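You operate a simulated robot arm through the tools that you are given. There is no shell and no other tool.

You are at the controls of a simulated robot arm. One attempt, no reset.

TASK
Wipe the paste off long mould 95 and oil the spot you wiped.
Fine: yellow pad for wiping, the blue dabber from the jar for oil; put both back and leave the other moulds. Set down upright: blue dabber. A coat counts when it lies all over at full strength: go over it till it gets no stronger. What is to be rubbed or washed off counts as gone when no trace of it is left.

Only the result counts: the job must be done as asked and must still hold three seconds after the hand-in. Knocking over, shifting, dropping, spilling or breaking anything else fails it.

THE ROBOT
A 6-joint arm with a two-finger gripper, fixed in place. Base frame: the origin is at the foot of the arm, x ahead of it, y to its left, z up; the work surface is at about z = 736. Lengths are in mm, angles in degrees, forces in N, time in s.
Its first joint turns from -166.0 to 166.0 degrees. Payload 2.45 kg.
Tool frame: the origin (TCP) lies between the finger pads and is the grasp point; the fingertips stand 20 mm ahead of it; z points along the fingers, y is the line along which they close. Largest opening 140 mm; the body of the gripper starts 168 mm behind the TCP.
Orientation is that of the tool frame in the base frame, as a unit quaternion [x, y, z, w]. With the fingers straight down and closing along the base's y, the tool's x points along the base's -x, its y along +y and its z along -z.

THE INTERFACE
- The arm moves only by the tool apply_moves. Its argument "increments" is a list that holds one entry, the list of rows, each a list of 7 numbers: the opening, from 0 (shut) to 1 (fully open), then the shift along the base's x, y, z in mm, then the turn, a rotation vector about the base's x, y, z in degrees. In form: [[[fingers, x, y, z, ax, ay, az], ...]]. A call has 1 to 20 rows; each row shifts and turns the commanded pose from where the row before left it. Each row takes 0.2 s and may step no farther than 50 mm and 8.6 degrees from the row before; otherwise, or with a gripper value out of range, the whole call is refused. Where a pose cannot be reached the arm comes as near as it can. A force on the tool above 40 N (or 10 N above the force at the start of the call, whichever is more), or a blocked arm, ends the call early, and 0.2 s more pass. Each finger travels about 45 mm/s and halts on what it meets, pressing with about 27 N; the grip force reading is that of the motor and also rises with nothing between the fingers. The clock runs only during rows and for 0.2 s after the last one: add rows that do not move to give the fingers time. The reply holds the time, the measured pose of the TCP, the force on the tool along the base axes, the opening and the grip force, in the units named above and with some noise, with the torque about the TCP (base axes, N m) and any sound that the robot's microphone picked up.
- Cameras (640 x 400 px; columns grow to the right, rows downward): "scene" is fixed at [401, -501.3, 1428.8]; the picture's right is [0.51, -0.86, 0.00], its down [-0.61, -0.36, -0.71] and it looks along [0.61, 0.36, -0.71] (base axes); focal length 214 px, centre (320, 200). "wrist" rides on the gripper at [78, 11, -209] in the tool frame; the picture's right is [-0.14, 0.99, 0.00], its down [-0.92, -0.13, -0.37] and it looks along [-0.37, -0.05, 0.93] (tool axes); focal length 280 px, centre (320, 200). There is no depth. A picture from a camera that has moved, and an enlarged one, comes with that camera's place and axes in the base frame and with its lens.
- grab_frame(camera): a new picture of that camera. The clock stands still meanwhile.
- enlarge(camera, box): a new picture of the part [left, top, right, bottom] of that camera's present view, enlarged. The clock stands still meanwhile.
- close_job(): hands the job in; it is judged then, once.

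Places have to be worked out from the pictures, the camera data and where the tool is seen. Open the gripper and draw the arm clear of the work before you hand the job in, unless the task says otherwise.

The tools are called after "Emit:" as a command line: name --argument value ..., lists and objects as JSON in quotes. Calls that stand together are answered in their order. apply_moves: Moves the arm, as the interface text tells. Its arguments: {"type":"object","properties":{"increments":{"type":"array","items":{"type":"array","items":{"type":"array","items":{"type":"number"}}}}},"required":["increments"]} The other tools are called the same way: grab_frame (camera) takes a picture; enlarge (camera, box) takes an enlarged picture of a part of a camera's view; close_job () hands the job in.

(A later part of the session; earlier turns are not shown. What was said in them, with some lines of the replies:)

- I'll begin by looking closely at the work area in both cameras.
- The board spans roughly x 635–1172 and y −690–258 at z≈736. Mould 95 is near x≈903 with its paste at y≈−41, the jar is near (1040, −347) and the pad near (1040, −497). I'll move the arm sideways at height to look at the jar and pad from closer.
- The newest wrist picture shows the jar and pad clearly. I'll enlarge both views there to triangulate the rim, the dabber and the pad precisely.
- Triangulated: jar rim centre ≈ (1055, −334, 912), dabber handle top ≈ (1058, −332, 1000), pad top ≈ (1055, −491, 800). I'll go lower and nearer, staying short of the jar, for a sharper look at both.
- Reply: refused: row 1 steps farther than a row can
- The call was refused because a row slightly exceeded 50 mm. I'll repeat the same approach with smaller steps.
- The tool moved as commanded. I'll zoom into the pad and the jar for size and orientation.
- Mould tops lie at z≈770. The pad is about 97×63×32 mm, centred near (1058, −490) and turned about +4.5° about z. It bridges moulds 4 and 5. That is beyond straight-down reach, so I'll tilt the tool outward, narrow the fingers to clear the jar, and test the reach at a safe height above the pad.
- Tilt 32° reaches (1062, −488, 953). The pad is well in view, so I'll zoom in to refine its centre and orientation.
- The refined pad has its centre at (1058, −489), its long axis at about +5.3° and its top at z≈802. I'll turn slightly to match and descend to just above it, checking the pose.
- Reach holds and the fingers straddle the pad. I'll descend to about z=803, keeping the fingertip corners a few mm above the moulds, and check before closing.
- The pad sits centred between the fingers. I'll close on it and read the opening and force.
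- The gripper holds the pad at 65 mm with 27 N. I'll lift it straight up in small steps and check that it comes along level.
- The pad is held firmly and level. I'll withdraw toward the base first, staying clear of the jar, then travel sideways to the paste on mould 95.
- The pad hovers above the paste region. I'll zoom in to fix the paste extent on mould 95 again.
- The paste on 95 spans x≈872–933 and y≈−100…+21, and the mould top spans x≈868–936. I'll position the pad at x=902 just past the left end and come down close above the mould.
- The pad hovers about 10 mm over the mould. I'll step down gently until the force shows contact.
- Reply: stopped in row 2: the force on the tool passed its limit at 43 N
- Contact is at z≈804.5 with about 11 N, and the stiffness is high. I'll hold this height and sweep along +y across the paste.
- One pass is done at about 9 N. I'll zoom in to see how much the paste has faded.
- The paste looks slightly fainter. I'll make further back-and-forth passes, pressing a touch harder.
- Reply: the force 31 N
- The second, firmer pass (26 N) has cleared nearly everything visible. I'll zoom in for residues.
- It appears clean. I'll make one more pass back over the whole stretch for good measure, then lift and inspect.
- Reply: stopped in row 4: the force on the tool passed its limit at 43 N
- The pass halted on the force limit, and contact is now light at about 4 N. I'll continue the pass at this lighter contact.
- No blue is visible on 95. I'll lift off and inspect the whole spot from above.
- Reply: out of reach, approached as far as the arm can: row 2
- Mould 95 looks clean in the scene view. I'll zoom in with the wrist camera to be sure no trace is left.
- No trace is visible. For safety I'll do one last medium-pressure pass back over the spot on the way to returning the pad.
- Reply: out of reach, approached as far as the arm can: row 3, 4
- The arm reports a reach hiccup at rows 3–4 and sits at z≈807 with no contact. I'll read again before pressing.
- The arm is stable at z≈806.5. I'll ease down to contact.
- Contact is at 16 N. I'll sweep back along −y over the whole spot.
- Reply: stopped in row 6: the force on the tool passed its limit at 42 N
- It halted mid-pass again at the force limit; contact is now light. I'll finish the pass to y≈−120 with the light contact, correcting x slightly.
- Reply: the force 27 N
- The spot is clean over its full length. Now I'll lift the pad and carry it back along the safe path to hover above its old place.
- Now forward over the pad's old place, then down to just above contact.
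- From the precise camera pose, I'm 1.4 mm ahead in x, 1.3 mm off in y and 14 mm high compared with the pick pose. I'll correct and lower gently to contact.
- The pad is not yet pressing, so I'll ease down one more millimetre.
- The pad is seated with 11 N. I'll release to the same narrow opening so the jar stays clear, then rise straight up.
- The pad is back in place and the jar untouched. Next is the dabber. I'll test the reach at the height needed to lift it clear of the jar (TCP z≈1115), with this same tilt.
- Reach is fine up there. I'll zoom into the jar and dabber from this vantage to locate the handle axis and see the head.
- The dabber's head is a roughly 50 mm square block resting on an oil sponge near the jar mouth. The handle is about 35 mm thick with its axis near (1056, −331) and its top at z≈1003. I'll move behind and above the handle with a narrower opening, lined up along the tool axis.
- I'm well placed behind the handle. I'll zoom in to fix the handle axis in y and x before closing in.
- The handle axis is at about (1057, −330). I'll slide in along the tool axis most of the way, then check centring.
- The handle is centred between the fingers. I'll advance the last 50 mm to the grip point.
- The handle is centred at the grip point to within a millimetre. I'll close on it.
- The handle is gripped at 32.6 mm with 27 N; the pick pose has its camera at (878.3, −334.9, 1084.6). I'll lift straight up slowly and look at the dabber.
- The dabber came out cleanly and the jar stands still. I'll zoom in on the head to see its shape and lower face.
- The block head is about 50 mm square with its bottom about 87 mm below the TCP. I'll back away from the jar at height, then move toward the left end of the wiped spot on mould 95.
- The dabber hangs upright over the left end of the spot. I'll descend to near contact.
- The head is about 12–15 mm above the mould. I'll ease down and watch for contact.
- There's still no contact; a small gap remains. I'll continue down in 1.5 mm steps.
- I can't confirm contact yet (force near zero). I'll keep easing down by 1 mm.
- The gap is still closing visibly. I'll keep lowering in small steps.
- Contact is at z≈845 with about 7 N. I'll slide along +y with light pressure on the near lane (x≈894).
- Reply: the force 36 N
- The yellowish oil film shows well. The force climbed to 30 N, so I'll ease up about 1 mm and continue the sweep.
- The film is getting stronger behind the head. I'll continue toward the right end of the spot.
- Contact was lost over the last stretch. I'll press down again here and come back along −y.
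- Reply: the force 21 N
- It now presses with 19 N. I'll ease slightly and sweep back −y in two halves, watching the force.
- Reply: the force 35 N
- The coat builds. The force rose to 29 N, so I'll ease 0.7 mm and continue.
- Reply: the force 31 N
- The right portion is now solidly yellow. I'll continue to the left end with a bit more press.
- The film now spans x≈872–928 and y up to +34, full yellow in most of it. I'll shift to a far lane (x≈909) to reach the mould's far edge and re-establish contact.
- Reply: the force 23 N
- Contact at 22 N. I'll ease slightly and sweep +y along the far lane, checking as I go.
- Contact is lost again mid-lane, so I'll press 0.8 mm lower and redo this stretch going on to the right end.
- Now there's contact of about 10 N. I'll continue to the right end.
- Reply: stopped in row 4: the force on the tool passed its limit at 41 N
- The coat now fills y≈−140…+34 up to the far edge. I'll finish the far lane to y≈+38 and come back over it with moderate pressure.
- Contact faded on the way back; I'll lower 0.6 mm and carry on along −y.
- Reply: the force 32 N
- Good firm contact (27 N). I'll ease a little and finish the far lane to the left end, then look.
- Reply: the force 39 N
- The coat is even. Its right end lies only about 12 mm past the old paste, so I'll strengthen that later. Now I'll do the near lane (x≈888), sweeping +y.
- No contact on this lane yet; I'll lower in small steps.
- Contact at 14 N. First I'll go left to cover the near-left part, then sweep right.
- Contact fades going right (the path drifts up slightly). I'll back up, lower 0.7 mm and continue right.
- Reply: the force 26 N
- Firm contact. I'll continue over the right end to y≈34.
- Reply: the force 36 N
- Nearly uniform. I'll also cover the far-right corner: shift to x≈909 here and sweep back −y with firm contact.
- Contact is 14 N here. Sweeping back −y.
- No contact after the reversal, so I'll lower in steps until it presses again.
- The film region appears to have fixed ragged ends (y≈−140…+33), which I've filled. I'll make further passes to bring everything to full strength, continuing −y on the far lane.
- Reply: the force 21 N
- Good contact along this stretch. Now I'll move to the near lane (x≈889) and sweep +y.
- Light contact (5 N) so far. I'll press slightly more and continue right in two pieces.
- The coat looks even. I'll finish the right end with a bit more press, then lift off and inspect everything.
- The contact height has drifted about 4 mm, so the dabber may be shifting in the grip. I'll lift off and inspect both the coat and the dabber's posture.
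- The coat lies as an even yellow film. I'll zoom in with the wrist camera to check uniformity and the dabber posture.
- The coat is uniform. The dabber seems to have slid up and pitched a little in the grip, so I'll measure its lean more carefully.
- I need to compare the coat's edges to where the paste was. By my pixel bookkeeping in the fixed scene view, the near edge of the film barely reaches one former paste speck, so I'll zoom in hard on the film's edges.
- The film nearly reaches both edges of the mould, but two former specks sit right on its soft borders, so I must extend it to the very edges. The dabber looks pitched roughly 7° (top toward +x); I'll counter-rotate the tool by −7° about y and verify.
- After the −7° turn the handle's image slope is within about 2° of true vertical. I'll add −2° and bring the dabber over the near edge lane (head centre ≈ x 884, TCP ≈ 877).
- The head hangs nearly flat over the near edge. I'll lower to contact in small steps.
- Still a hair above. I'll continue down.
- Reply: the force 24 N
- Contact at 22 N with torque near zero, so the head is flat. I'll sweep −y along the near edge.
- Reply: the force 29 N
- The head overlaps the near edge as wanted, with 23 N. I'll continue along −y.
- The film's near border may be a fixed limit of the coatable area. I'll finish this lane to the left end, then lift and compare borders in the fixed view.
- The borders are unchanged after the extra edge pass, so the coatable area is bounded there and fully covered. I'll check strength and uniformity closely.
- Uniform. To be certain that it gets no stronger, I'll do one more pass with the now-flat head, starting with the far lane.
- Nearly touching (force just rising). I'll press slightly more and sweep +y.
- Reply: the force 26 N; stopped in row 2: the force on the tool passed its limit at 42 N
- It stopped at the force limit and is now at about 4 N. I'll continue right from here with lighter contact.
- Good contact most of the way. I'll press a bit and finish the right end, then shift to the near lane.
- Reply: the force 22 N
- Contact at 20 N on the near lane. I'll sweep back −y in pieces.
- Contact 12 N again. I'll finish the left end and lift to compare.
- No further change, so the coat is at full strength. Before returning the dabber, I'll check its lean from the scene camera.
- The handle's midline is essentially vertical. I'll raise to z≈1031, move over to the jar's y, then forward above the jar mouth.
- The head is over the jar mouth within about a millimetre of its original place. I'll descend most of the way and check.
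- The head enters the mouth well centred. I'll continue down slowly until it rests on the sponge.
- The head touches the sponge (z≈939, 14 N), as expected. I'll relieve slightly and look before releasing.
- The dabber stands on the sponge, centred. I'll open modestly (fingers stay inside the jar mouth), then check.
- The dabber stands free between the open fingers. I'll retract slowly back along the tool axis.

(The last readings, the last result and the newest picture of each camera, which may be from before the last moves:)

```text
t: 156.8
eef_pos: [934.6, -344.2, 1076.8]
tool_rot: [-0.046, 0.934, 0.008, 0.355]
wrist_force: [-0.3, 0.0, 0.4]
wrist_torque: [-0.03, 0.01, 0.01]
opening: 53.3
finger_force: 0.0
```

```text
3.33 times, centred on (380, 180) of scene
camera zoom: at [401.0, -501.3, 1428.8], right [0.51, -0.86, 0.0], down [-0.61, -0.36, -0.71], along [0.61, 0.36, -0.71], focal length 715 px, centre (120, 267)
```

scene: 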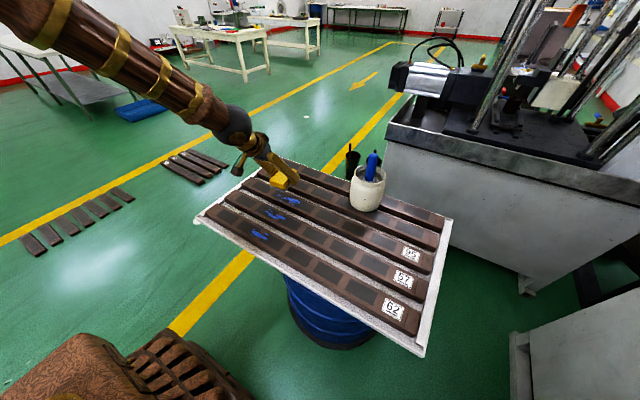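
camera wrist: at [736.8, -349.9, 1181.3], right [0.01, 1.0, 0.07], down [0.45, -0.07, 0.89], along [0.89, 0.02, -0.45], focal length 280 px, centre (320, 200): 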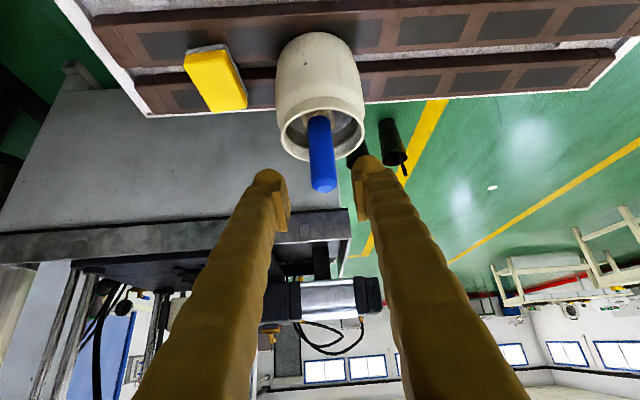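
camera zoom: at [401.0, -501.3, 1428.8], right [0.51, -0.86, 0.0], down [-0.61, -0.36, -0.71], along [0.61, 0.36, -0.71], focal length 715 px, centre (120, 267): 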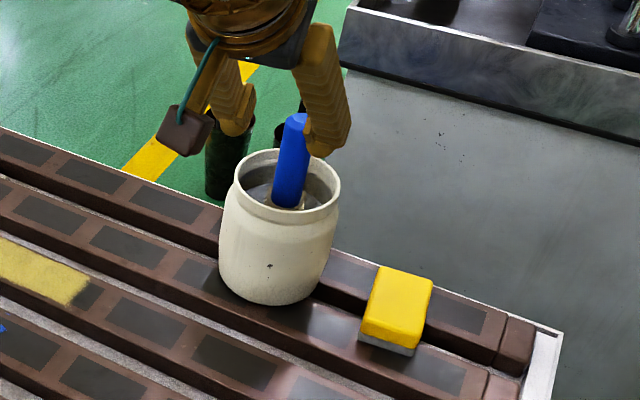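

The dabber stands upright in the jar and the pad is in place. I'll draw the arm up and away and open the gripper fully.

Emit:
apply_moves --increments '[[[0.38, -25, 0, 35, 0, 0, 0], [0.38, -25, 20, 35, 0, 0, 0], [0.5, -25, 30, 30, 0, 0, 0], [0.7, -20, 40, 20, 0, 0, 0], [1, -10, 45, 10, 0, 0, 0], [1, 0, 45, 0, 0, 8, 0], [1, 0, 45, 0, 0, 8, 0], [1, 0, 45, 0, 0, 8, 0], [1, 0, 45, 0, 0, 8, 0], [1, 0, 45, 0, 0, 8, 0], [1, 0, 30, 0, 0, 0, 0], [1, 0, 0, 0, 0, 0, 0]]]'

Emit:
grab_frame --camera "scene"

Emit:
grab_frame --camera "wrist"

Emit:
enlarge --camera "scene" --box '[250, 140, 430, 260]'

Emit:
enlarge --camera "scene" --box '[270, 175, 325, 215]'

```text
t: 159.4
eef_pos: [813.2, 19.0, 1180.4]
tool_rot: [-0.042, 0.99, 0.125, 0.055]
wrist_force: [-0.3, 0.1, 0.0]
wrist_torque: [-0.02, 0.02, -0.02]
opening: 139.8
finger_force: 0.1
out of reach, approached as far as the arm can: row 7, 8, 9, 10, 11
```

```text
taken
```

scene: 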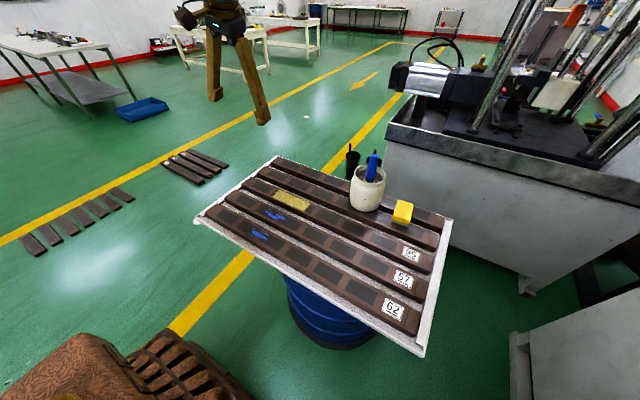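

```text
taken
camera wrist: at [715.4, -29.3, 1374.7], right [0.04, 0.97, 0.26], down [0.89, -0.15, 0.43], along [0.46, 0.21, -0.86], focal length 280 px, centre (320, 200)
```

wrist: 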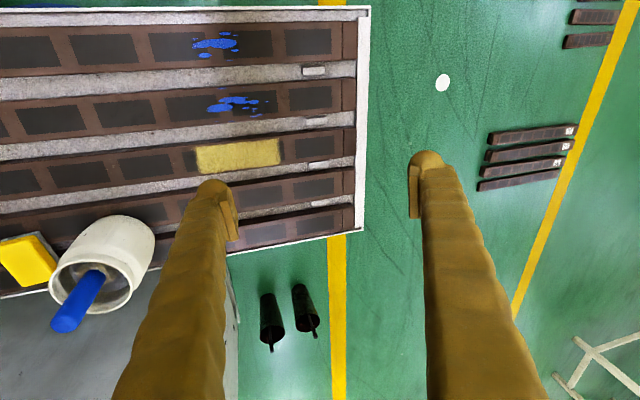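

```text
3.33 times, centred on (340, 200) of scene
camera zoom: at [401.0, -501.3, 1428.8], right [0.51, -0.86, 0.0], down [-0.61, -0.36, -0.71], along [0.61, 0.36, -0.71], focal length 715 px, centre (253, 200)
```

zoom: 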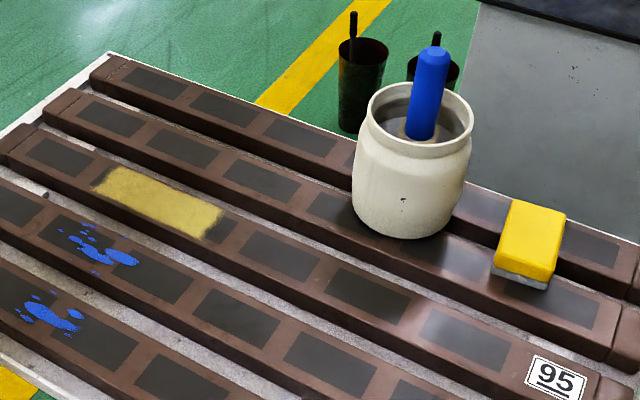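

```text
10.00 times, centred on (298, 195) of scene
camera zoom: at [401.0, -501.3, 1428.8], right [0.51, -0.86, 0.0], down [-0.61, -0.36, -0.71], along [0.61, 0.36, -0.71], focal length 2145 px, centre (545, 250)
```

zoom: 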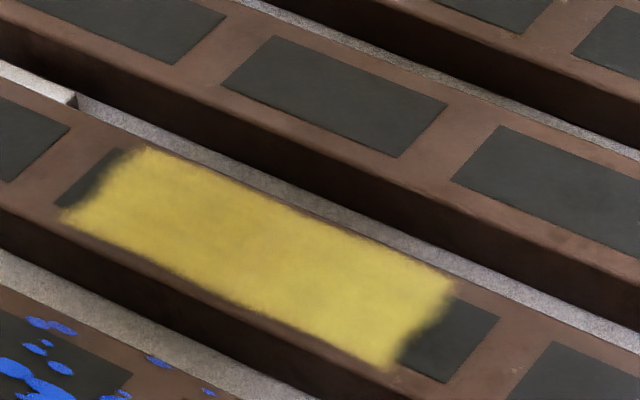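

Everything is in place. The film looks slightly deeper gold in one part, which may be the arm's shadow, so I'll move the arm farther off and compare.

Emit:
apply_moves --increments '[[[1, -20, -40, 20, 0, 0, 0], [1, -20, -40, 20, 0, 0, 0], [1, -20, -40, 10, 0, 0, 0], [1, -10, -45, 0, 0, 0, 0], [1, 0, -45, 0, 0, 0, 0], [1, 0, -45, 0, 0, 0, 0], [1, 0, -45, 0, 0, 0, 0], [1, 0, -45, 0, 0, 0, 0], [1, 0, -45, 0, 0, 0, 0], [1, 0, 0, 0, 0, 0, 0]]]'

Emit:
enlarge --camera "scene" --box '[270, 175, 325, 215]'

Emit:
grab_frame --camera "wrist"

```text
t: 161.6
eef_pos: [745.4, -373.6, 1224.8]
tool_rot: [-0.04, 0.989, 0.124, 0.066]
wrist_force: [0.1, -0.9, -1.1]
wrist_torque: [-0.01, 0.02, -0.02]
opening: 139.9
finger_force: 0.0
out of reach, approached as far as the arm can: row 1, 9
```

```text
10.00 times, centred on (298, 195) of scene
camera zoom: at [401.0, -501.3, 1428.8], right [0.51, -0.86, 0.0], down [-0.61, -0.36, -0.71], along [0.61, 0.36, -0.71], focal length 2145 px, centre (545, 250)
```

zoom: 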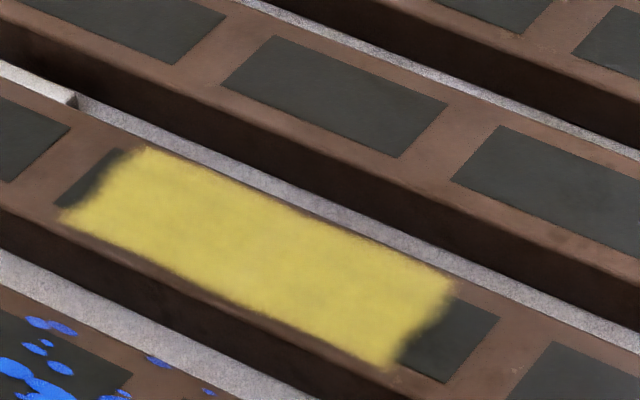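

```text
taken
camera wrist: at [642.0, -420.9, 1417.5], right [0.04, 0.97, 0.26], down [0.88, -0.16, 0.45], along [0.48, 0.21, -0.85], focal length 280 px, centre (320, 200)
```

wrist: 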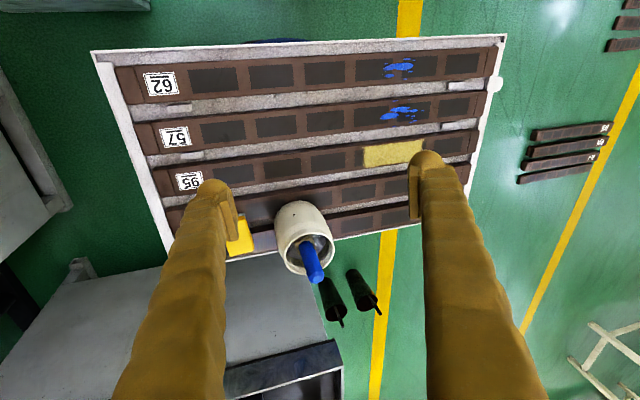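

With the arm away the film is uniform and identical to before, so that was just reflection. As a last check I'll repeat the very first scene zooms to confirm nothing shifted.

Emit:
enlarge --camera "scene" --box '[190, 140, 460, 360]'

Emit:
enlarge --camera "scene" --box '[330, 140, 430, 240]'

```text
1.82 times, centred on (325, 250) of scene
camera zoom: at [401.0, -501.3, 1428.8], right [0.51, -0.86, 0.0], down [-0.61, -0.36, -0.71], along [0.61, 0.36, -0.71], focal length 390 px, centre (311, 109)
```

zoom: 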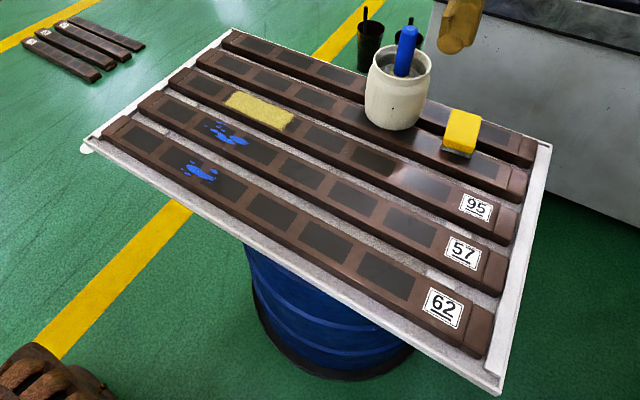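

```text
4.00 times, centred on (380, 190) of scene
camera zoom: at [401.0, -501.3, 1428.8], right [0.51, -0.86, 0.0], down [-0.61, -0.36, -0.71], along [0.61, 0.36, -0.71], focal length 858 px, centre (80, 240)
```

zoom: 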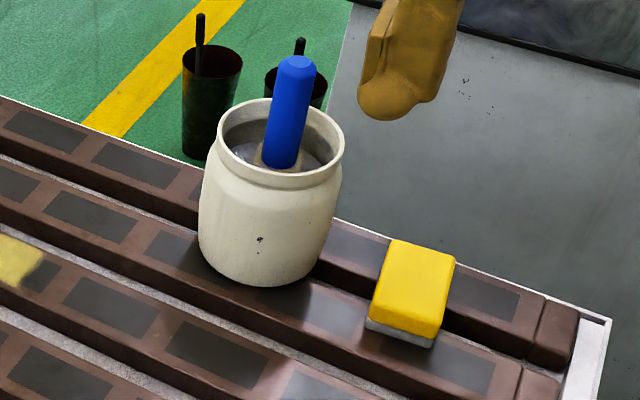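

Moulds, jar and pad show at the same pixels as at the start. The dabber stands upright in the jar, mould 95's paste is gone and its spot evenly oiled, and the gripper is open and clear. I'm handing the job in.

Emit:
close_job

```text
The job is handed in.
```

I wiped the paste off mould 95, oiled the spot, and handed the job in.

- **Wiping:** I went over the spot with the yellow pad, lightly at first and then harder. Close zooms from both cameras afterwards showed no trace of paste.
- **Oiling:** I coated the spot with the blue dabber until another full pass made no visible difference. The film looks even and covers where the paste was. Two specks of the old paste had sat right at the film's edge. Extra passes along the near edge did not spread it any further, so I took that as the limit of what can be coated.
- **Putting back:** The pad is back in its old place across the two far moulds. The dabber stands upright on the sponge in the jar.
- **Everything else:** The other moulds, the jar and the paste on 57 and 62 look unchanged from the first pictures. The gripper is open and the arm is clear.

The dabber slid about 8 mm in the grip and tipped while I was oiling. I straightened it before putting it back, and it stood on its own once released.
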